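You operate a simulated robot arm through the tools that you are given. There is no shell and no other tool.

You run a simulated two-armed robot. Do the job below in one go: nothing can be reset, and whatever is moved stays where it is left.

TASK
Hold the red sieve on the white table top steady with one hand, lift the middle block out of it with the other and set it down on the white table top.

It is judged by the outcome, as a careful person would: the job done as asked, and still so three seconds after it is handed in. It fails if anything else is knocked over, pushed out of place, dropped, spilled or broken.

THE ROBOT
Two 6-joint arms with two-finger grippers on one trunk, on a base that moves. Base frame: it is fixed to the floor where the robot stands at the start and does not move with it; the origin is under the middle of the robot, x ahead of it, y to its left, z up; the surface under the hand at the start is at about z = 0.85. Readings come in m, degrees, newtons and seconds.
The left shoulder is at the start at [0.03, 0.178, 0.988], the right one opposite. With the tool pointing down near the work surface each hand reaches from about 0.38 to 0.84 m from the robot's upright axis, wherever it stands, measured 20 degrees to its own side. Places, roughly: white table top [0.6, -0.2, 0.8]. Payload 2.54 kg a hand.
Tool frame (each hand has its own): the origin (TCP) lies between the finger pads and is the grasp point; the fingertips stand 0.03 m ahead of it; z points along the fingers, y is the line along which they close. The gripper opens to 0.116 m; its body begins 0.095 m behind the TCP.
Orientation is told as [roll, pitch, yaw] about the base's x, y, z axes, in that order, counted from this pose: with the fingers straight down and closing along the base's y, the tool's x points along the base's -x, its y along +y and its z along -z.

THE INTERFACE
- The arms move only by the tool drive_tool. It takes "left_rows", "right_rows" or both (then of equal length, played together; a hand with none holds still); each is a list of rows, each a list of 3 entries, a list of its own where there are three numbers: the turn, a rotation vector about the base's x, y, z in units of 4 degrees (1.0 is 4 degrees), then the shift along the base's x, y, z in units of 30 mm (1.0 is 30 mm), then the gripper command, from -1 (shut) to 1 (fully open), values between in proportion. In form: [[[rx, ry, rz], [dx, dy, dz], jaw], ...]. A call has 1 to 20 rows; each row shifts and turns the commanded pose from where the row before left it. A call with a number of a shift or a turn outside -1 to 1 is refused whole. A row lasts 0.2 s, in which the tool goes at most 0.05 m and 8.6 degrees; a call with a longer step from one row to the next is refused whole, and so is a gripper value outside its range. Where a pose cannot be reached the arm comes as near as it can. A force on the tool above 40 N (or 10 N above the force at the start of the call, whichever is more), or a blocked arm, ends the call early, and 0.2 s more pass. Each finger travels about 0.153 m/s and halts on what it meets, pressing with about 27 N; the grip force reading is that of the motor and also rises with nothing between the fingers. The clock runs only during rows and for 0.2 s after the last one: add rows that do not move to give the fingers time. The reply holds the time, the measured pose of the TCP, the force on the tool along the base axes, the opening and the grip force, in the units named above and with some noise, with the torque about the TCP (base axes, N m) and any sound that the robot's microphone picked up.
- Cameras (640 x 400 px; columns grow to the right, rows downward): "scene" is now at [0.0286, -0.0074, 1.7135]; the picture's right is [-0.10, -0.99, 0.00], its down [-0.86, 0.09, -0.50] and it looks along [0.50, -0.05, -0.87] (base axes); focal length 256 px, centre (320, 200). "left" rides on the left gripper at [0.069, 0.015, -0.122] in its tool frame; the picture's right is [-0.21, 0.98, 0.00], its down [-0.83, -0.18, -0.53] and it looks along [-0.52, -0.11, 0.85] (tool axes); focal length 251 px, centre (320, 200). "right" rides on the right gripper at [0.069, -0.015, -0.122] in its tool frame; the picture's right is [0.21, 0.98, 0.00], its down [-0.83, 0.18, -0.53] and it looks along [-0.52, 0.11, 0.85] (tool axes); focal length 251 px, centre (320, 200). There is no depth. A picture from a camera that has moved, and an enlarged one, comes with that camera's place and axes in the base frame and with its lens. The place of the scene camera against the robot may be out by one fixed shift of up to 0.025 m in any direction.
- capture(camera): a new picture of that camera. It takes no simulated time.
- lift_body(by): moves the trunk up (or, below 0, down) by that many m; the arms and the scene camera ride with it, the base frame stays. It gives what a move gives, with no picture.
- roll_base(legs): drives the robot by 1 to 6 legs, each [ahead, left, turn to the left] in m, m and degrees, along the robot's own axes; the way and the turn of a leg run together, so that a leg with both is an arc; at most 1.5 m and 180 degrees a leg. The arms and the cameras ride along, it lands a little off, and it stops where it bumps. It gives what a move gives.
- aim_head(pan, tilt): turns the head with the scene camera to pan (to the left, within 143 degrees either way) and tilt (down, from -29 to 69), counted from straight ahead of the robot. It gives what a move gives.
- enlarge(camera, box): a new picture of the part [left, top, right, bottom] of that camera's present view, enlarged. It takes no simulated time.
- hand_in(): hands the job in; it is judged then, once.

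Nothing tells you exact positions but the pictures and the camera data. Unless the task says otherwise, let go and move clear before handing in.

The tools are called after ">>>" as name(argument=value, ...) on one line, values as JSON. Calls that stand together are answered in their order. drive_tool: Moves the arms, as the interface text tells. Its arguments: {"type":"object","properties":{"left_rows":{"type":"array","items":{"type":"array"}},"right_rows":{"type":"array","items":{"type":"array"}}},"required":[]} The other tools are called the same way: lift_body (by) moves the trunk up or down; roll_base (legs) drives the base; aim_head (pan, tilt) turns the head that bears the scene camera; capture (camera) takes a picture; enlarge (camera, box) takes an enlarged picture of a part of a camera's view; hand_in () hands the job in.

At the start:

```text
time_s: 0.0
left_tool_pos: [0.4919, 0.1232, 1.1631]
left_tcp_rot: [-0.1, 0.0, 0.0]
left_force: [-0.1, -0.2, -0.1]
left_ft_torque: [0.0, -0.01, -0.02]
left_grip_width: 0.1158
left_grip_force: 0.1
right_tool_pos: [0.4282, -0.2676, 1.122]
right_tcp_rot: [0.1, 0.1, 0.1]
right_force: [-0.5, 0.2, 0.8]
right_ft_torque: [0.0, 0.01, -0.01]
right_grip_width: 0.1161
right_grip_force: 0.0
trunk travel left (down, up): [-0.2, 0.34]
robot x, y, heading: [-0.0017, -0.001, -0.1]
head pan, tilt (commanded): [-6.0, 60.1]
```

scene: 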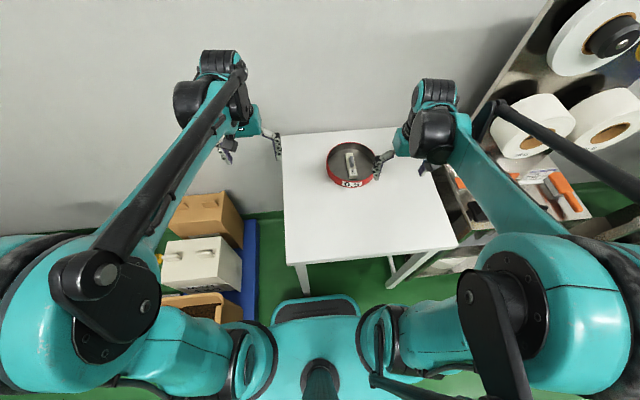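
right: 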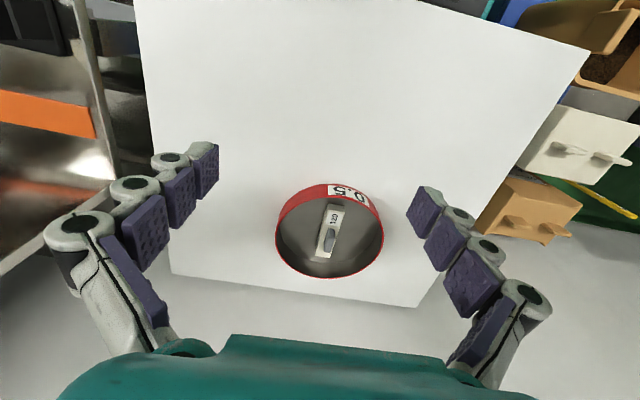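
left: 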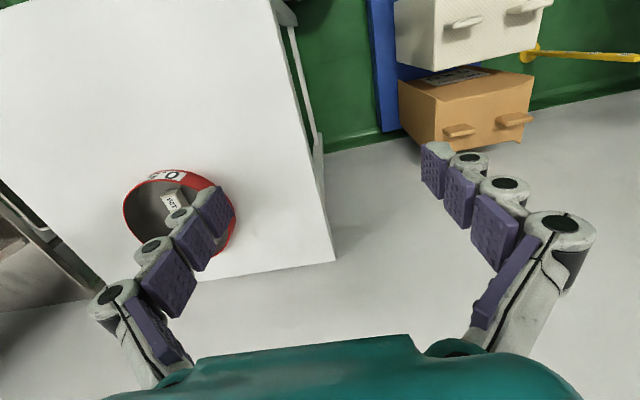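

I see the red sieve near the far edge of the white table, with one pale block in it, labelled 120. I'll look closer before moving anything.

>>> enlarge(camera="scene", box=[270, 110, 430, 210])

>>> enlarge(camera="right", box=[240, 160, 432, 280])

>>> enlarge(camera="left", box=[90, 150, 282, 270])

```text
4.00 times, centred on (350, 160) of scene
camera zoom: at [0.0286, -0.0074, 1.7135], right [-0.1, -0.99, 0.0], down [-0.86, 0.09, -0.5], along [0.5, -0.05, -0.87], focal length 1024 px, centre (200, 360)
```

zoom: 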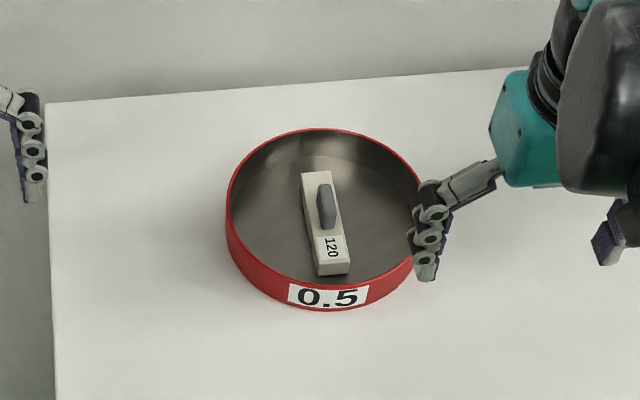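

```text
3.33 times, centred on (336, 220) of right
camera zoom: at [0.3586, -0.2819, 1.2433], right [-0.21, 0.98, 0.0], down [0.83, 0.18, 0.53], along [0.52, 0.11, -0.85], focal length 838 px, centre (267, 133)
```

zoom: 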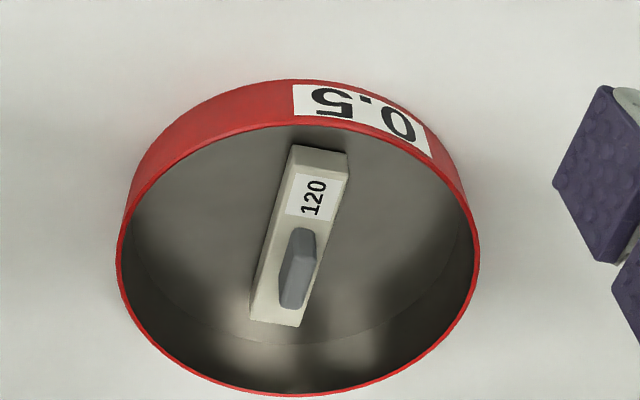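

```text
3.33 times, centred on (186, 210) of left
camera zoom: at [0.4227, 0.1387, 1.2848], right [0.21, 0.98, 0.0], down [0.83, -0.18, 0.53], along [0.52, -0.11, -0.85], focal length 838 px, centre (767, 167)
```

zoom: 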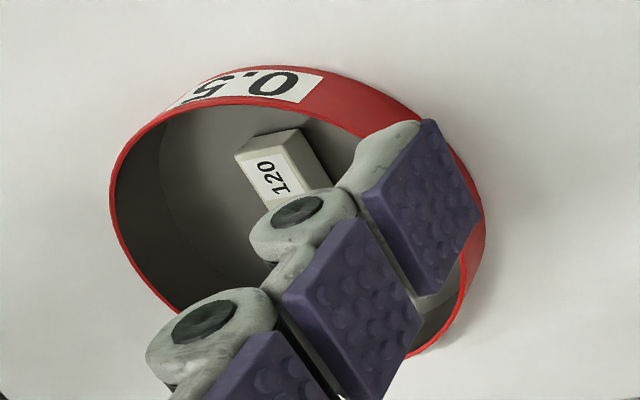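

The sieve is about 0.2 m across, centred near (0.66, -0.20) with its rim at about z = 0.89. The block has a grey knob and its long side runs roughly along x. I'll bring the right hand higher over the sieve to measure more closely.

>>> drive_tool(right_rows=[[[0, 0, 0], [0.9, 0.3, -0.2], 1], [[0, 0, 0], [0.9, 0.3, -0.2], 1], [[0, 0, 0], [0.9, 0.3, -0.2], 1], [[0, 0, 0], [0.9, 0.3, -0.2], 1], [[0, 0, 0], [0.9, 0.3, -0.2], 1], [[0, 0, 0], [0, 0, 0], 1]])

>>> capture(camera="right")

>>> capture(camera="scene")

```text
time_s: 1.4
left_tool_pos: [0.4893, 0.1229, 1.1636]
left_tcp_rot: [0.0, -0.1, 0.0]
left_force: [-0.1, -0.6, 0.1]
left_ft_torque: [-0.01, -0.05, -0.01]
left_grip_width: 0.1159
left_grip_force: 0.1
right_tool_pos: [0.5621, -0.2228, 1.0916]
right_tcp_rot: [0.0, 0.0, 0.0]
right_force: [-0.4, 0.7, -0.4]
right_ft_torque: [-0.03, -0.01, 0.0]
right_grip_width: 0.1162
right_grip_force: 0.1
trunk travel left (down, up): [-0.2, 0.34]
robot x, y, heading: [0.0017, -0.002, -0.1]
head pan, tilt (commanded): [-6.0, 60.1]
```

```text
taken
camera right: at [0.4932, -0.2365, 1.2127], right [-0.21, 0.98, 0.0], down [0.83, 0.18, 0.53], along [0.52, 0.11, -0.85], focal length 251 px, centre (320, 200)
```

right: 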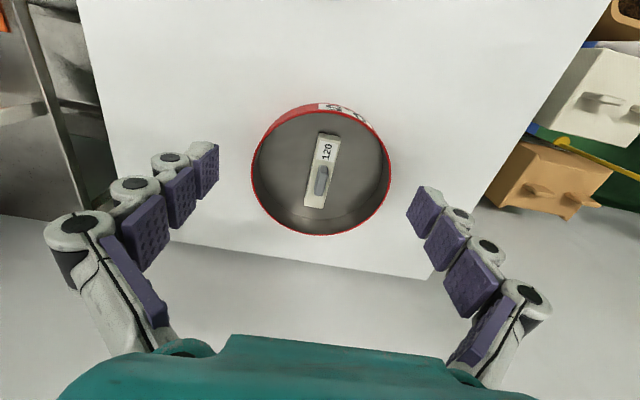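

```text
taken
camera scene: at [0.0276, -0.0076, 1.7136], right [-0.1, -0.99, 0.0], down [-0.86, 0.09, -0.5], along [0.5, -0.05, -0.87], focal length 256 px, centre (320, 200)
```

scene: 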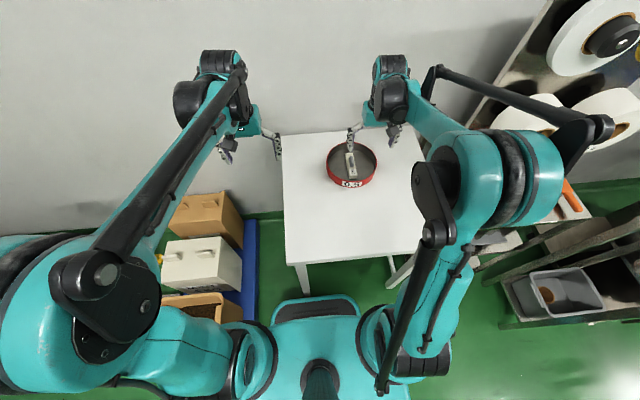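

>>> enlarge(camera="right", box=[240, 90, 400, 190])

>>> enlarge(camera="right", box=[240, 150, 400, 250])

>>> aim_head(pan=-35, tilt=45)

>>> capture(camera="scene")

```text
4.00 times, centred on (320, 140) of right
camera zoom: at [0.4932, -0.2365, 1.2127], right [-0.21, 0.98, 0.0], down [0.83, 0.18, 0.53], along [0.52, 0.11, -0.85], focal length 1006 px, centre (320, 440)
```

zoom: 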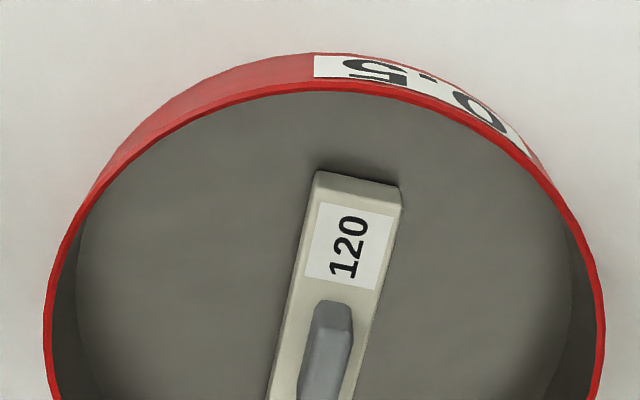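

```text
4.00 times, centred on (320, 200) of right
camera zoom: at [0.4932, -0.2365, 1.2127], right [-0.21, 0.98, 0.0], down [0.83, 0.18, 0.53], along [0.52, 0.11, -0.85], focal length 1006 px, centre (320, 200)
```

zoom: 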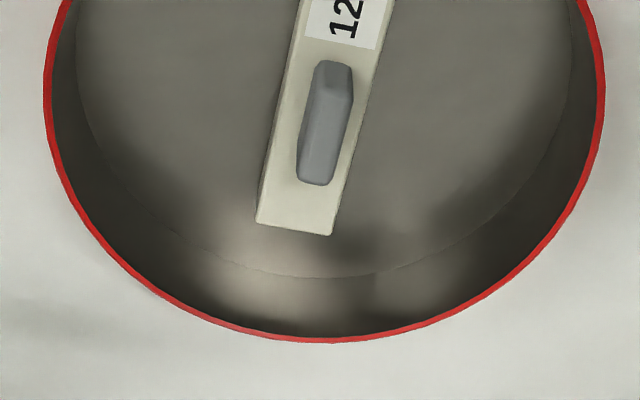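

```text
time_s: 2.3
left_tool_pos: [0.4911, 0.1244, 1.1637]
left_tcp_rot: [0.0, -0.1, 0.1]
left_force: [0.2, -0.7, -0.5]
left_ft_torque: [0.0, -0.02, 0.0]
left_grip_width: 0.116
left_grip_force: 0.1
right_tool_pos: [0.5618, -0.2224, 1.0908]
right_tcp_rot: [0.0, 0.0, -0.1]
right_force: [-0.6, 0.3, 0.2]
right_ft_torque: [-0.02, -0.01, -0.04]
right_grip_width: 0.1162
right_grip_force: 0.0
trunk travel left (down, up): [-0.2, 0.34]
robot x, y, heading: [0.0, 0.0001, -0.2]
head pan, tilt (commanded): [-35.0, 45.0]
```

```text
taken
camera scene: at [0.0289, -0.047, 1.733], right [-0.57, -0.82, 0.0], down [-0.58, 0.41, -0.71], along [0.58, -0.41, -0.71], focal length 256 px, centre (320, 200)
```

scene: 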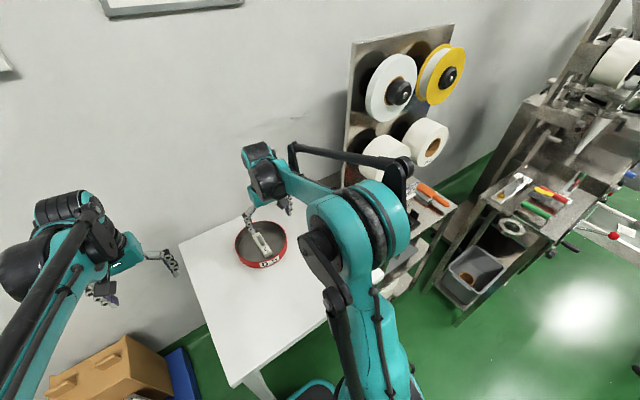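

The block lies along x on the sieve's centre line, at about (0.654, -0.20), with the knob top near z = 0.905. The sieve is centred at (0.654, -0.2005) with radius 0.096. I plan to pinch the near wall with the left hand and lift by the knob with the right. First I turn the left hand in the air and move the right hand aside.

>>> drive_tool(left_rows=[[[0, 0, -1], [0, 0, 0], 1], [[0, 0, -1], [0, 0, 0], 1], [[0, 0, -1], [0, 0, 0], 1], [[0, 0, -1], [0, 0, 0], 1], [[0, 0, -1], [0, 0, 0], 1], [[0, 0, -1], [0, 0, 0], 1], [[0, 0, -1], [0, 0, 0], 1], [[0, 0, -1], [0, 0, 0], 1], [[0, 0, -1], [0, 0, 0], 1], [[0, 0, -1], [0, 0, 0], 1], [[0, 0, -1], [0, 0, 0], 1], [[0, 0, -1], [0, 0, 0], 1], [[0, 0, -1], [0, 0, 0], 1], [[0, 0, -1], [0, 0, 0], 1], [[0, 0, -1], [0, 0, 0], 1], [[0, 0, -1], [0, 0, 0], 1], [[0, 0, -1], [0, 0, 0], 1], [[0, 0, -1], [0, 0, 0], 1]], right_rows=[[[0, 0, 0], [0.18, -0.24, 0], 1], [[0, 0, 0], [0.18, -0.24, 0], 1], [[0, 0, 0], [0.18, -0.24, 0], 1], [[0, 0, 0], [0.18, -0.24, 0], 1], [[0, 0, 0], [0.18, -0.24, 0], 1], [[0, 0, 0], [0.18, -0.24, 0], 1], [[0, 0, 0], [0.18, -0.24, 0], 1], [[0, 0, 0], [0.18, -0.24, 0], 1], [[0, 0, 0], [0.18, -0.24, 0], 1], [[0, 0, 0], [0.18, -0.24, 0], 1], [[0, 0, 0], [0.18, -0.24, 0], 1], [[0, 0, 0], [0.18, -0.24, 0], 1], [[0, 0, 0], [0.18, -0.24, 0], 1], [[0, 0, 0], [0.18, -0.24, 0], 1], [[0, 0, 0], [0.18, -0.24, 0], 1], [[0, 0, 0], [0.18, -0.24, 0], 1], [[0, 0, 0], [0.18, -0.24, 0], 1], [[0, 0, 0], [0.18, -0.24, 0], 1]])

>>> aim_head(pan=-10, tilt=55)

>>> capture(camera="scene")

>>> capture(camera="left")

>>> capture(camera="right")

```text
time_s: 6.1
left_tool_pos: [0.4905, 0.122, 1.1638]
left_tcp_rot: [0.0, 0.0, -72.1]
left_force: [-0.3, -0.1, 0.1]
left_ft_torque: [0.03, 0.02, 0.0]
left_grip_width: 0.1159
left_grip_force: 0.0
right_tool_pos: [0.6603, -0.353, 1.0913]
right_tcp_rot: [-0.1, -0.1, 0.0]
right_force: [0.7, 0.3, -0.8]
right_ft_torque: [-0.02, 0.03, 0.0]
right_grip_width: 0.1161
right_grip_force: 0.1
trunk travel left (down, up): [-0.2, 0.34]
robot x, y, heading: [0.0021, 0.0008, -0.1]
head pan, tilt (commanded): [-35.0, 45.0]
```

```text
time_s: 7.0
left_tool_pos: [0.4915, 0.124, 1.1621]
left_tcp_rot: [0.0, 0.0, -72.0]
left_force: [-0.2, -0.1, 0.0]
left_ft_torque: [0.0, -0.01, -0.01]
left_grip_width: 0.1161
left_grip_force: 0.1
right_tool_pos: [0.6605, -0.3524, 1.0922]
right_tcp_rot: [0.1, 0.0, -0.1]
right_force: [0.2, 0.5, 0.8]
right_ft_torque: [0.01, 0.01, -0.01]
right_grip_width: 0.1158
right_grip_force: 0.1
trunk travel left (down, up): [-0.2, 0.34]
robot x, y, heading: [0.0018, 0.0017, -0.0]
head pan, tilt (commanded): [-10.0, 55.0]
```

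```text
taken
camera scene: at [0.0335, -0.0131, 1.7197], right [-0.17, -0.98, 0.0], down [-0.81, 0.14, -0.57], along [0.56, -0.1, -0.82], focal length 256 px, centre (320, 200)
```

scene: 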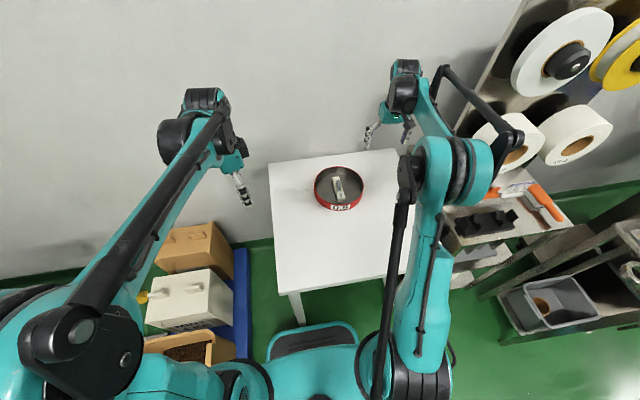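

```text
taken
camera left: at [0.4851, 0.1938, 1.2846], right [1.0, 0.1, 0.0], down [0.08, -0.84, 0.53], along [0.05, -0.53, -0.85], focal length 251 px, centre (320, 200)
```

left: 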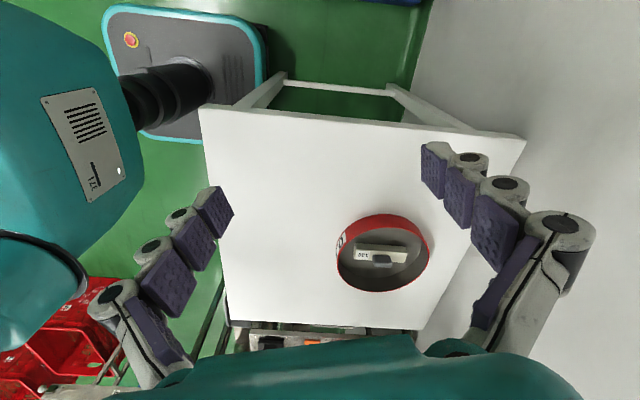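

```text
taken
camera right: at [0.5915, -0.3669, 1.2129], right [-0.21, 0.98, 0.0], down [0.83, 0.18, 0.53], along [0.52, 0.11, -0.85], focal length 251 px, centre (320, 200)
```

right: 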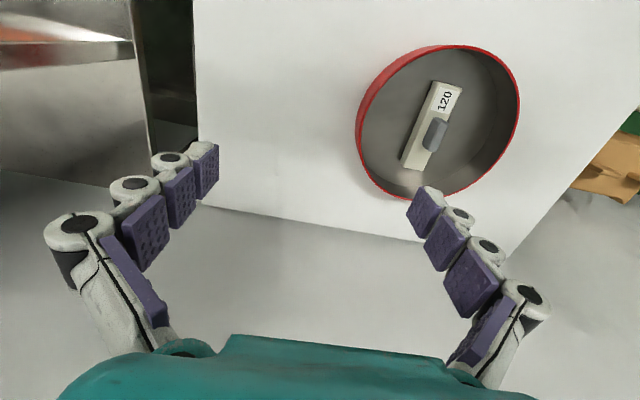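

>>> enlarge(camera="left", box=[304, 203, 464, 303])

>>> enlarge(camera="right", box=[350, 30, 542, 150])

>>> enlarge(camera="right", box=[350, 100, 542, 220])

```text
4.00 times, centred on (384, 253) of left
camera zoom: at [0.4851, 0.1938, 1.2846], right [1.0, 0.1, 0.0], down [0.08, -0.84, 0.53], along [0.05, -0.53, -0.85], focal length 1006 px, centre (64, -12)
```

zoom: 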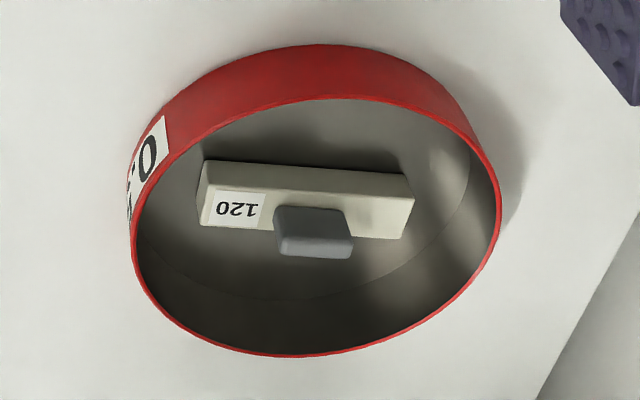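

```text
3.33 times, centred on (446, 90) of right
camera zoom: at [0.5915, -0.3669, 1.2129], right [-0.21, 0.98, 0.0], down [0.83, 0.18, 0.53], along [0.52, 0.11, -0.85], focal length 838 px, centre (-100, 567)
```

zoom: 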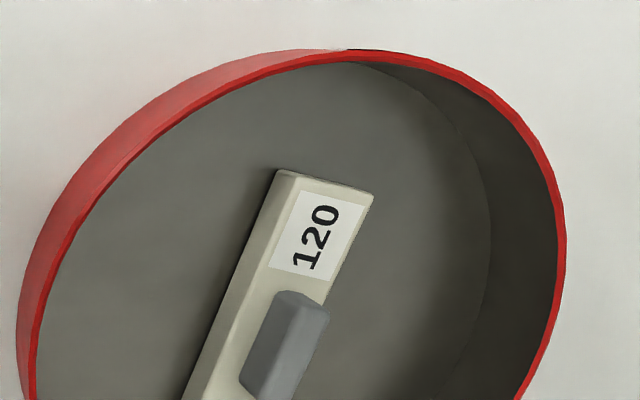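

```text
3.33 times, centred on (446, 160) of right
camera zoom: at [0.5915, -0.3669, 1.2129], right [-0.21, 0.98, 0.0], down [0.83, 0.18, 0.53], along [0.52, 0.11, -0.85], focal length 838 px, centre (-100, 333)
```

zoom: 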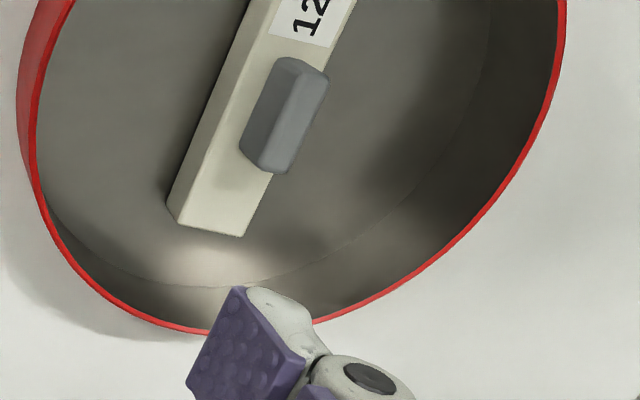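

Combining the views, the rim is at about z = 0.891, the sieve centre at (0.660, -0.199) with R about 0.10, the table at about 0.847, and the knob top at about (0.659, -0.198, 0.898). Next I tilt the left hand and bring it above the near wall while the right hand moves a little further away.

>>> drive_tool(left_rows=[[[-0.951, -0.309, 0], [0.128, -0.586, -0.188], 0.2], [[-0.951, -0.309, 0], [0.128, -0.586, -0.188], 0], [[-0.951, -0.309, 0], [0.128, -0.586, -0.188], -0.2], [[-0.951, -0.309, 0], [0.128, -0.586, -0.188], -0.38], [[-0.951, -0.309, 0], [0.128, -0.586, -0.188], -0.38], [[-0.951, -0.309, 0], [0.128, -0.586, -0.188], -0.38], [[-0.951, -0.309, 0], [0.128, -0.586, -0.188], -0.38], [[-0.951, -0.309, 0], [0.128, -0.586, -0.188], -0.38], [[-0.951, -0.309, 0], [0.128, -0.586, -0.188], -0.38], [[-0.951, -0.309, 0], [0.128, -0.586, -0.188], -0.38], [[0, 0, 0], [0.128, -0.586, -0.188], -0.38], [[0, 0, 0], [0.128, -0.586, -0.188], -0.38], [[0, 0, 0], [0.128, -0.586, -0.188], -0.38], [[0, 0, 0], [0.128, -0.586, -0.188], -0.38], [[0, 0, 0], [0.128, -0.586, -0.188], -0.38], [[0, 0, 0], [0.128, -0.586, -0.188], -0.38], [[0, 0, 0], [0.128, -0.586, -0.188], -0.38], [[0, 0, 0], [0.128, -0.586, -0.188], -0.38], [[0, 0, 0], [0, 0, 0], -0.38], [[0, 0, 0], [0, 0, 0], -0.38]], right_rows=[[[0, 0, 0], [0, -0.1, 0], 0.6], [[0, 0, 0], [0, -0.1, 0], 0.3], [[0, 0, 0], [0, -0.1, 0], 0.03], [[0, 0, 0], [0, -0.1, 0], 0.03], [[0, 0, 0], [0, -0.1, 0], 0.03], [[0, 0, 0], [0, -0.1, 0], 0.03], [[0, 0, 0], [0, -0.1, 0], 0.03], [[0, 0, 0], [0, -0.1, 0], 0.03], [[0, 0, 0], [0, -0.1, 0], 0.03], [[0, 0, 0], [0, -0.1, 0], 0.03], [[0, 0, 0], [0, -0.1, 0], 0.03], [[0, 0, 0], [0, -0.1, 0], 0.03], [[0, 0, 0], [0, -0.1, 0], 0.03], [[0, 0, 0], [0, -0.1, 0], 0.03], [[0, 0, 0], [0, -0.1, 0], 0.03], [[0, 0, 0], [0, -0.1, 0], 0.03], [[0, 0, 0], [0, 0, 0], 0.03], [[0, 0, 0], [0, 0, 0], 0.03], [[0, 0, 0], [0, 0, 0], 0.03], [[0, 0, 0], [0, 0, 0], 0.03]])

>>> capture(camera="scene")

>>> capture(camera="left")

>>> capture(camera="right")

```text
time_s: 11.2
left_tool_pos: [0.5612, -0.1946, 1.0622]
left_tcp_rot: [0.0, -40.1, -72.1]
left_force: [-0.3, 0.7, 0.6]
left_ft_torque: [0.02, 0.01, -0.04]
left_grip_width: 0.036
left_grip_force: 0.1
right_tool_pos: [0.6604, -0.4004, 1.0943]
right_tcp_rot: [-0.1, 0.0, -0.1]
right_force: [-0.2, 0.1, 0.2]
right_ft_torque: [-0.01, 0.01, 0.01]
right_grip_width: 0.0596
right_grip_force: 0.1
trunk travel left (down, up): [-0.2, 0.34]
robot x, y, heading: [-0.002, 0.001, 0.1]
head pan, tilt (commanded): [-10.0, 55.0]
```

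```text
taken
camera scene: at [0.0337, -0.0134, 1.7196], right [-0.17, -0.98, 0.0], down [-0.81, 0.14, -0.57], along [0.56, -0.1, -0.82], focal length 256 px, centre (320, 200)
```

scene: 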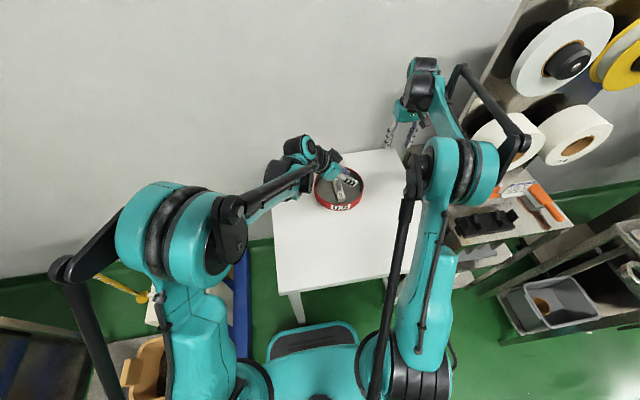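

```text
taken
camera left: at [0.5347, -0.0647, 1.1107], right [0.98, 0.15, 0.14], down [-0.08, -0.33, 0.94], along [0.18, -0.93, -0.31], focal length 251 px, centre (320, 200)
```

left: 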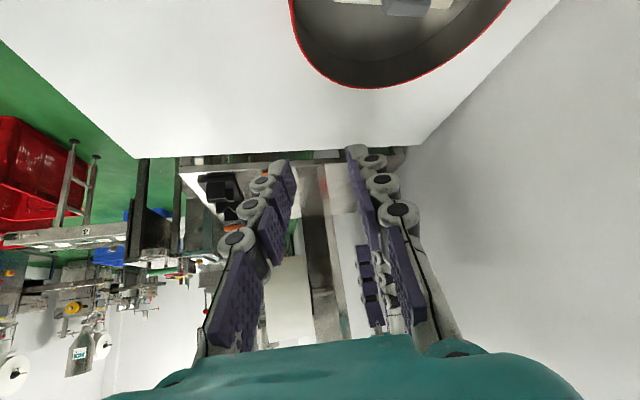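

```text
taken
camera right: at [0.5913, -0.4145, 1.2134], right [-0.21, 0.98, 0.0], down [0.83, 0.18, 0.53], along [0.52, 0.11, -0.85], focal length 251 px, centre (320, 200)
```

right: 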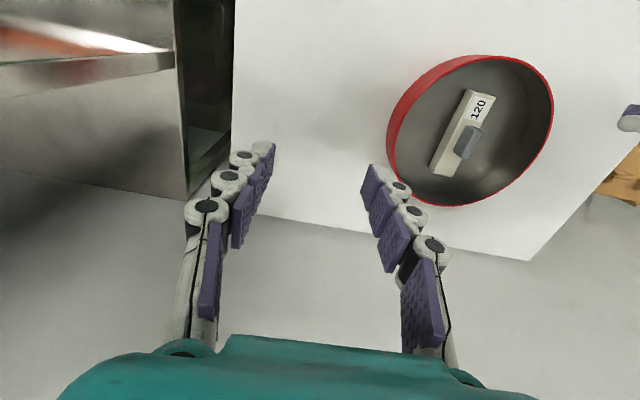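

The left hand sits tilted above the near wall, and the right camera has a clear side view of the sieve. I lower the left hand to just above the rim and check its line-up.

>>> drive_tool(left_rows=[[[0, 0, 0], [0.022, -0.148, -0.68], -0.38], [[0, 0, 0], [0.022, -0.148, -0.68], -0.38], [[0, 0, 0], [0.022, -0.148, -0.68], -0.38], [[0, 0, 0], [0.022, -0.148, -0.68], -0.38], [[0, 0, 0], [0.022, -0.148, -0.68], -0.38], [[0, 0, 0], [0.022, -0.148, -0.68], -0.38], [[0, 0, 0], [0, 0, 0], -0.38], [[0, 0, 0], [0, 0, 0], -0.38]])

>>> capture(camera="left")

>>> enlarge(camera="right", box=[352, 20, 608, 180])

>>> enlarge(camera="scene", box=[260, 130, 420, 230])

```text
time_s: 13.0
left_tool_pos: [0.5656, -0.222, 0.9386]
left_tcp_rot: [0.0, -40.0, -72.0]
left_force: [0.1, -0.8, -0.3]
left_ft_torque: [0.0, -0.01, 0.01]
left_grip_width: 0.0361
left_grip_force: 0.1
right_tool_pos: [0.6602, -0.3997, 1.092]
right_tcp_rot: [0.0, 0.0, -0.1]
right_force: [-0.1, 0.6, -0.3]
right_ft_torque: [0.0, 0.02, 0.03]
right_grip_width: 0.0597
right_grip_force: 0.0
trunk travel left (down, up): [-0.2, 0.34]
robot x, y, heading: [-0.0008, 0.0002, 0.0]
head pan, tilt (commanded): [-10.0, 55.0]
```

```text
taken
camera left: at [0.5392, -0.0912, 0.9889], right [0.98, 0.15, 0.14], down [-0.08, -0.33, 0.94], along [0.18, -0.93, -0.31], focal length 251 px, centre (320, 200)
```

left: 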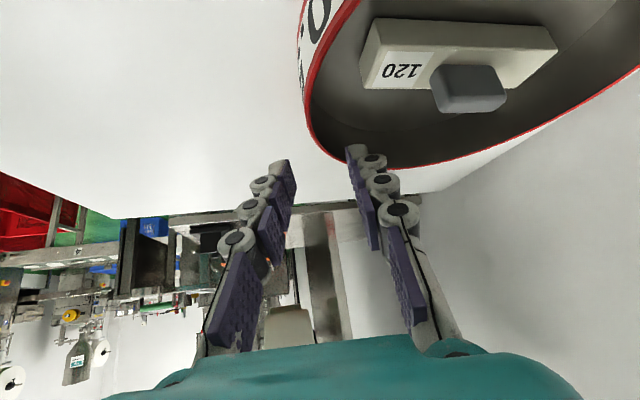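

```text
2.50 times, centred on (480, 100) of right
camera zoom: at [0.5914, -0.4144, 1.2134], right [-0.21, 0.98, 0.0], down [0.83, 0.18, 0.53], along [0.52, 0.11, -0.85], focal length 629 px, centre (-80, 450)
```

zoom: 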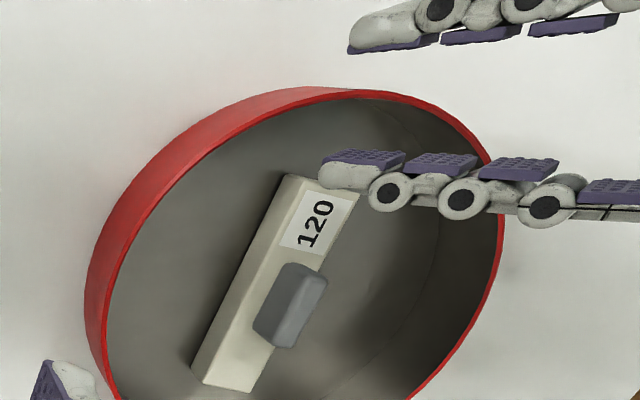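

```text
4.00 times, centred on (340, 180) of scene
camera zoom: at [0.0338, -0.0132, 1.7196], right [-0.17, -0.98, 0.0], down [-0.81, 0.14, -0.57], along [0.56, -0.1, -0.82], focal length 1024 px, centre (240, 280)
```

zoom: 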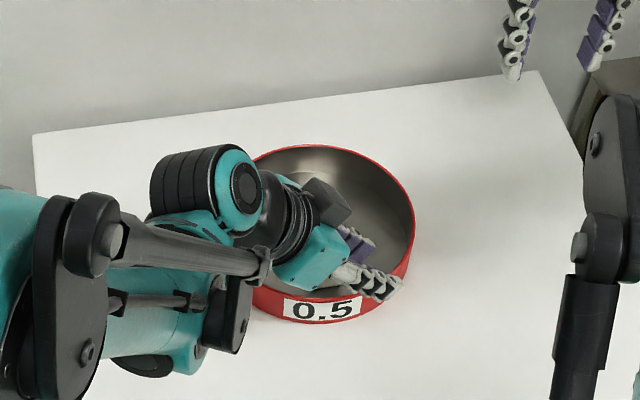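

The observed rim falls where I predicted between the left fingers. I'll shift the grip a little further round the wall so the inner finger clears the block. I'll also lean the right hand's body away from the left hand, so its camera won't touch the left gripper at the knob.

>>> drive_tool(left_rows=[[[0, 0, 0.875], [0.057, -0.2, 0], -0.44], [[0, 0, 0.875], [0.057, -0.2, 0], -0.44], [[0, 0, 0], [0, 0, 0], -0.44], [[0, 0, 0], [0, 0, 0], -0.44], [[0, 0, 0], [0, 0, 0], -0.44], [[0, 0, 0], [0, 0, 0], -0.44], [[0, 0, 0], [0, 0, 0], -0.44], [[0, 0, 0], [0, 0, 0], -0.44]], right_rows=[[[0, 1, 0], [0, 0, 0], 0.03], [[0, 1, 0], [0, 0, 0], 0.03], [[0, 1, 0], [0, 0, 0], 0.03], [[0, 1, 0], [0, 0, 0], 0.03], [[0, 1, 0], [0, 0, 0], 0.03], [[0, 1, 0], [0, 0, 0], 0.03], [[0, 1, 0], [0, 0, 0], 0.03], [[0, 0, 0], [0, 0, 0], 0.03]])

>>> capture(camera="left")

>>> capture(camera="right")

>>> capture(camera="scene")

```text
time_s: 14.8
left_tool_pos: [0.5673, -0.2329, 0.9394]
left_tcp_rot: [0.0, -40.1, -65.0]
left_force: [-0.3, 0.2, -1.0]
left_ft_torque: [0.03, -0.02, 0.03]
left_grip_width: 0.0325
left_grip_force: 0.1
right_tool_pos: [0.6449, -0.3982, 1.0886]
right_tcp_rot: [-0.3, 26.6, 0.0]
right_force: [-0.3, -0.6, -1.4]
right_ft_torque: [0.0, 0.04, 0.0]
right_grip_width: 0.0596
right_grip_force: 0.0
right hand out of reach, approached as far as the arm can: row 6, 7
trunk travel left (down, up): [-0.2, 0.34]
robot x, y, heading: [-0.0032, -0.0006, 0.0]
head pan, tilt (commanded): [-10.0, 55.0]
```

```text
taken
camera left: at [0.5266, -0.1073, 0.9881], right [0.95, 0.26, 0.14], down [-0.04, -0.34, 0.94], along [0.3, -0.9, -0.31], focal length 251 px, centre (320, 200)
```

left: 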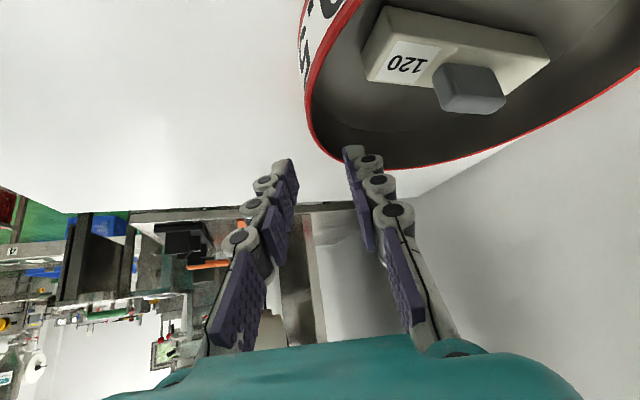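

```text
taken
camera right: at [0.6382, -0.4119, 1.2276], right [-0.2, 0.98, 0.09], down [0.98, 0.19, 0.11], along [0.09, 0.11, -0.99], focal length 251 px, centre (320, 200)
```

right: 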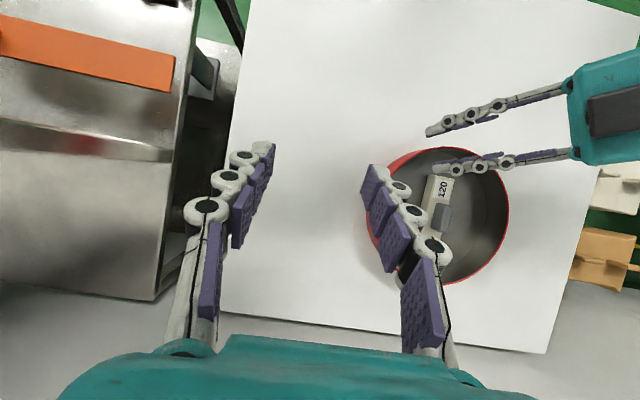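

```text
taken
camera scene: at [0.0336, -0.0132, 1.7197], right [-0.17, -0.98, 0.0], down [-0.81, 0.14, -0.57], along [0.56, -0.1, -0.82], focal length 256 px, centre (320, 200)
```

scene: 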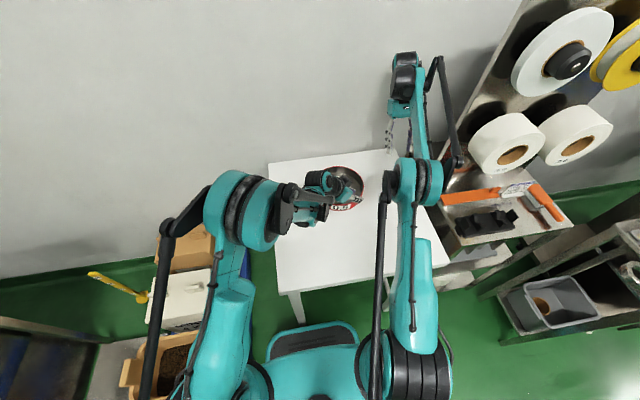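

>>> enlarge(camera="left", box=[260, 90, 420, 190])

>>> enlarge(camera="right", box=[400, 50, 640, 200])

```text
4.00 times, centred on (340, 140) of left
camera zoom: at [0.5266, -0.1073, 0.9881], right [0.95, 0.26, 0.14], down [-0.04, -0.34, 0.94], along [0.3, -0.9, -0.31], focal length 1006 px, centre (240, 440)
```

zoom: 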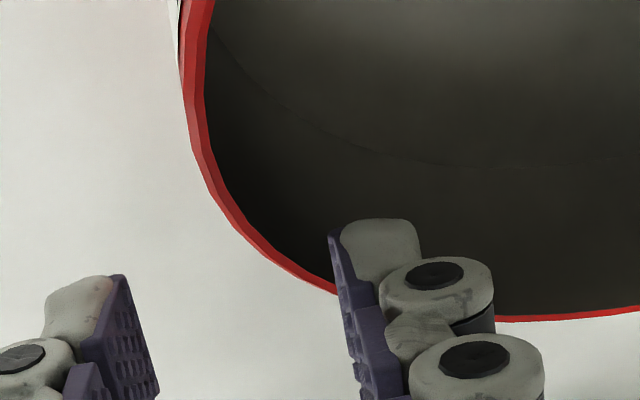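

```text
2.67 times, centred on (520, 125) of right
camera zoom: at [0.6382, -0.4119, 1.2276], right [-0.2, 0.98, 0.09], down [0.98, 0.19, 0.11], along [0.09, 0.11, -0.99], focal length 670 px, centre (-213, 400)
```

zoom: 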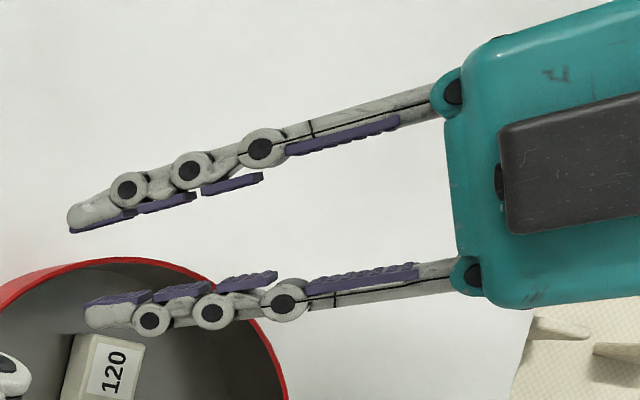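

The wall lies within about 1 mm of the left gripper's mid-plane. I lower the left fingers over the wall and reduce the right hand's lean to 20 degrees.

>>> drive_tool(left_rows=[[[0, 0, 0], [0, 0, -0.26], -0.44], [[0, 0, 0], [0, 0, -0.26], -0.44], [[0, 0, 0], [0, 0, -0.26], -0.44], [[0, 0, 0], [0, 0, -0.26], -0.44], [[0, 0, 0], [0, 0, -0.26], -0.44], [[0, 0, 0], [0, 0, -0.24], -0.44], [[0, 0, 0], [0, 0, 0], -0.44]], right_rows=[[[0, -1, 0], [0, 0, 0], 0.03], [[0, -1, 0], [0, 0, 0], 0.03], [[0, 0, 0], [0, 0, 0], 0.03], [[0, 0, 0], [0, 0, 0], 0.03], [[0, 0, 0], [0, 0, 0], 0.03], [[0, 0, 0], [0, 0, 0], 0.03], [[0, 0, 0], [0, 0, 0], 0.03]])

>>> capture(camera="left")

>>> enlarge(camera="left", box=[240, 60, 432, 180])

>>> enlarge(camera="right", box=[352, 40, 640, 220])

```text
time_s: 16.4
left_tool_pos: [0.5673, -0.2318, 0.8934]
left_tcp_rot: [0.1, -40.0, -65.1]
left_force: [0.3, -0.1, 0.2]
left_ft_torque: [-0.02, 0.01, 0.0]
left_grip_width: 0.0324
left_grip_force: 0.1
right_tool_pos: [0.6442, -0.3981, 1.0891]
right_tcp_rot: [0.0, 20.0, 0.0]
right_force: [-0.7, 0.4, 0.6]
right_ft_torque: [0.02, 0.01, -0.01]
right_grip_width: 0.0596
right_grip_force: 0.0
trunk travel left (down, up): [-0.2, 0.34]
robot x, y, heading: [0.001, 0.0055, 0.0]
head pan, tilt (commanded): [-10.0, 55.0]
```

```text
taken
camera left: at [0.5262, -0.1062, 0.9426], right [0.95, 0.26, 0.14], down [-0.04, -0.34, 0.94], along [0.29, -0.9, -0.31], focal length 251 px, centre (320, 200)
```

left: 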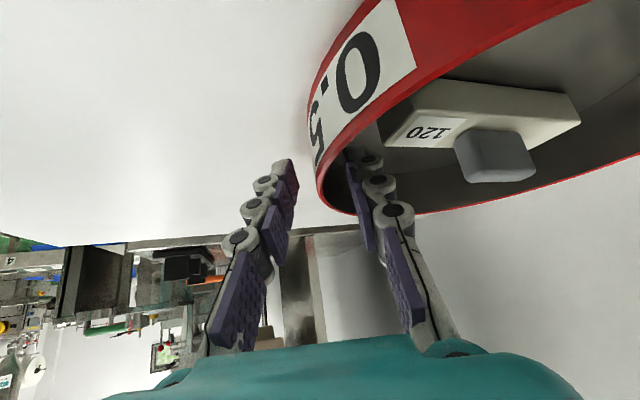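

```text
3.33 times, centred on (336, 120) of left
camera zoom: at [0.5262, -0.1062, 0.9426], right [0.95, 0.26, 0.14], down [-0.04, -0.34, 0.94], along [0.29, -0.9, -0.31], focal length 838 px, centre (267, 467)
```

zoom: 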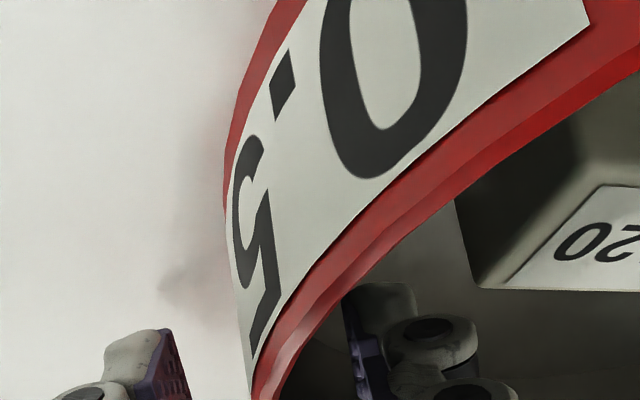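

```text
2.22 times, centred on (496, 130) of right
camera zoom: at [0.6216, -0.4126, 1.2262], right [-0.2, 0.98, 0.07], down [0.96, 0.18, 0.22], along [0.2, 0.11, -0.97], focal length 559 px, centre (-71, 356)
```

zoom: 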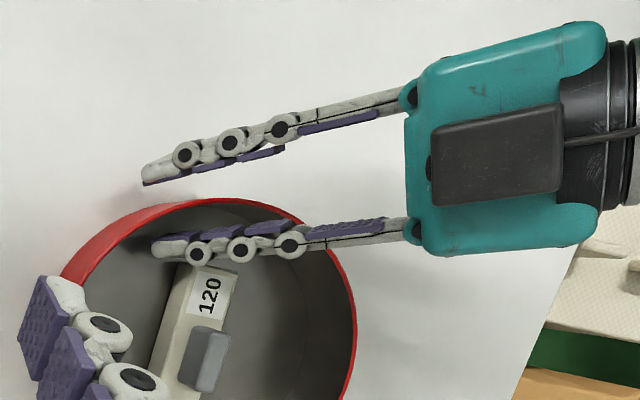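

The wall is centred between the left fingers, with no contact force yet. I close them in steps.

>>> drive_tool(left_rows=[[[0, 0, 0], [0, 0, 0], -0.55], [[0, 0, 0], [0, 0, 0], -0.65], [[0, 0, 0], [0, 0, 0], -0.75], [[0, 0, 0], [0, 0, 0], -0.82], [[0, 0, 0], [0, 0, 0], -0.82]])

>>> enlarge(camera="left", box=[240, 120, 432, 240])

>>> enlarge(camera="right", box=[352, 40, 640, 220])

```text
time_s: 17.6
left_tool_pos: [0.5665, -0.233, 0.8927]
left_tcp_rot: [0.1, -40.0, -65.0]
left_force: [0.0, 0.4, -0.8]
left_ft_torque: [0.01, 0.02, 0.01]
left_grip_width: 0.0118
left_grip_force: 1.0
right_tool_pos: [0.6434, -0.3989, 1.089]
right_tcp_rot: [0.0, 20.0, 0.1]
right_force: [0.3, -0.5, -1.7]
right_ft_torque: [0.02, -0.02, -0.01]
right_grip_width: 0.0595
right_grip_force: 0.0
trunk travel left (down, up): [-0.2, 0.34]
robot x, y, heading: [0.0004, 0.0031, 0.1]
head pan, tilt (commanded): [-10.0, 55.0]
```

```text
3.33 times, centred on (336, 180) of left
camera zoom: at [0.5263, -0.1062, 0.9426], right [0.95, 0.26, 0.14], down [-0.04, -0.34, 0.94], along [0.29, -0.9, -0.31], focal length 838 px, centre (267, 267)
```

zoom: 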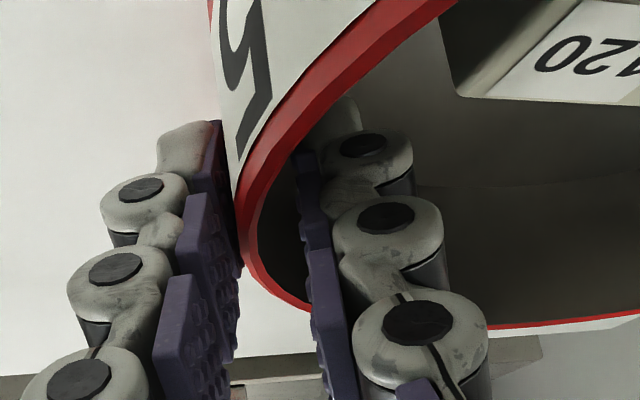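

```text
2.22 times, centred on (496, 130) of right
camera zoom: at [0.6217, -0.4126, 1.2261], right [-0.2, 0.98, 0.07], down [0.96, 0.18, 0.22], along [0.2, 0.11, -0.97], focal length 559 px, centre (-71, 356)
```

zoom: 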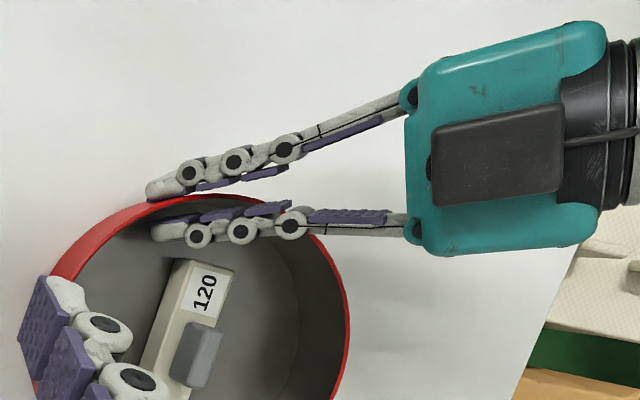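

The fingers have touched the wall, and the sieve appears to have shifted by a few millimetres. I'll measure where it is now before tightening.

>>> enlarge(camera="right", box=[370, 115, 530, 215])

>>> enlarge(camera="right", box=[370, 180, 530, 280])

>>> enlarge(camera="scene", box=[280, 140, 400, 215])

```text
4.00 times, centred on (450, 165) of right
camera zoom: at [0.6217, -0.4126, 1.2261], right [-0.2, 0.98, 0.07], down [0.96, 0.18, 0.22], along [0.2, 0.11, -0.97], focal length 1006 px, centre (-200, 340)
```

zoom: 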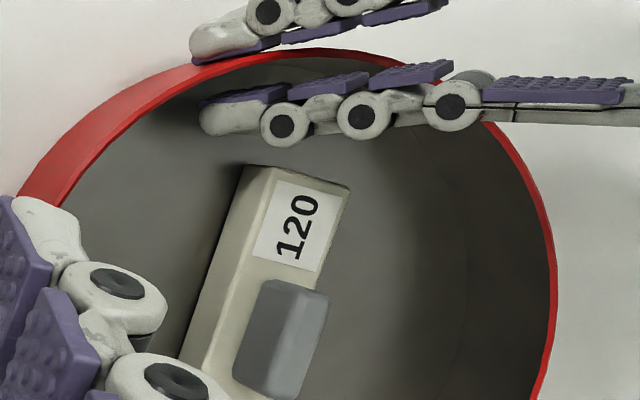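

```text
4.00 times, centred on (450, 230) of right
camera zoom: at [0.6217, -0.4126, 1.2261], right [-0.2, 0.98, 0.07], down [0.96, 0.18, 0.22], along [0.2, 0.11, -0.97], focal length 1006 px, centre (-200, 80)
```

zoom: 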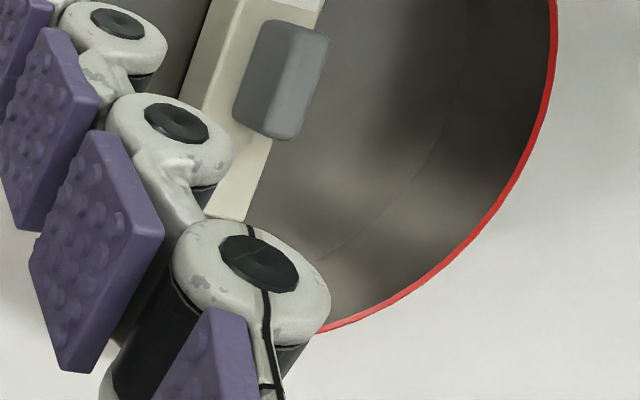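

```text
5.33 times, centred on (340, 178) of scene
camera zoom: at [0.0336, -0.0131, 1.7196], right [-0.17, -0.98, 0.0], down [-0.81, 0.14, -0.57], along [0.56, -0.1, -0.82], focal length 1365 px, centre (213, 320)
```

zoom: 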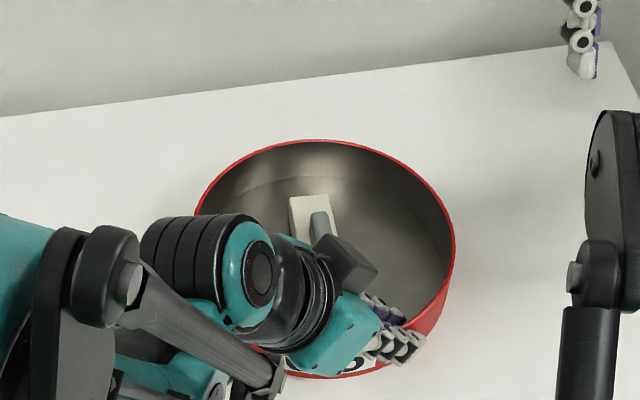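

The sieve slid about 5 mm as the fingers centred on it. I close firmly now and will then slide it back by that amount with the left hand.

>>> drive_tool(left_rows=[[[0, 0, 0], [0, 0, 0], -0.87], [[0, 0, 0], [0, 0, 0], -0.92], [[0, 0, 0], [0, 0, 0], -0.96], [[0, 0, 0], [0, 0, 0], -1], [[0, 0, 0], [0, 0, 0], -1], [[0, 0, 0], [0, 0, 0], -1]])

>>> enlarge(camera="left", box=[240, 120, 432, 240])

>>> enlarge(camera="right", box=[352, 40, 640, 220])

>>> enlarge(camera="right", box=[370, 115, 530, 215])

```text
time_s: 19.0
left_tool_pos: [0.5669, -0.2318, 0.8938]
left_tcp_rot: [-0.1, -40.0, -65.0]
left_force: [-1.6, 1.5, -0.2]
left_ft_torque: [-0.03, 0.27, 0.09]
left_grip_width: 0.011
left_grip_force: 26.3
right_tool_pos: [0.6455, -0.3984, 1.0884]
right_tcp_rot: [0.0, 20.0, 0.0]
right_force: [0.0, 0.1, 0.1]
right_ft_torque: [-0.01, -0.02, -0.03]
right_grip_width: 0.0598
right_grip_force: 0.0
trunk travel left (down, up): [-0.2, 0.34]
robot x, y, heading: [0.0004, -0.0006, -0.3]
head pan, tilt (commanded): [-10.0, 55.0]
```

```text
3.33 times, centred on (336, 180) of left
camera zoom: at [0.5263, -0.1062, 0.9426], right [0.95, 0.26, 0.14], down [-0.04, -0.34, 0.94], along [0.29, -0.9, -0.31], focal length 838 px, centre (267, 267)
```

zoom: 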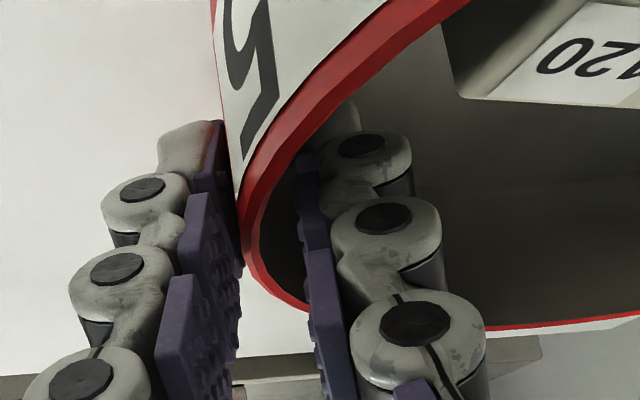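

```text
2.22 times, centred on (496, 130) of right
camera zoom: at [0.6218, -0.4127, 1.226], right [-0.2, 0.98, 0.07], down [0.96, 0.18, 0.22], along [0.2, 0.11, -0.97], focal length 559 px, centre (-71, 356)
```

zoom: 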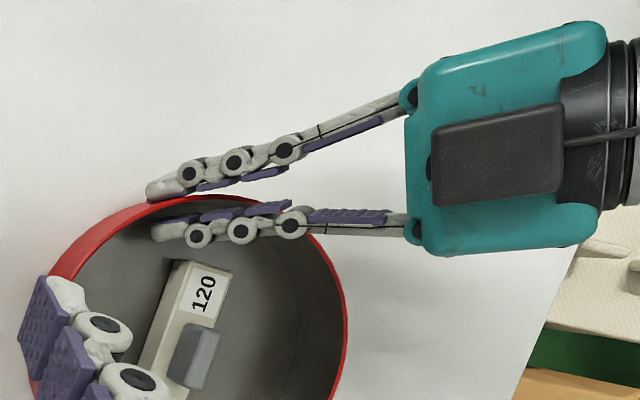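

```text
4.00 times, centred on (450, 165) of right
camera zoom: at [0.6218, -0.4127, 1.226], right [-0.2, 0.98, 0.07], down [0.96, 0.18, 0.22], along [0.2, 0.11, -0.97], focal length 1006 px, centre (-200, 340)
```

zoom: 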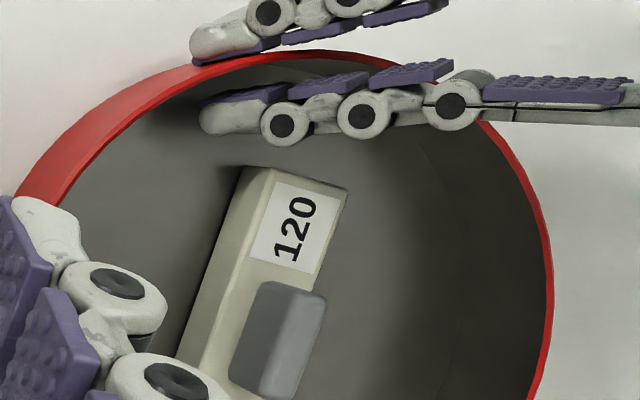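

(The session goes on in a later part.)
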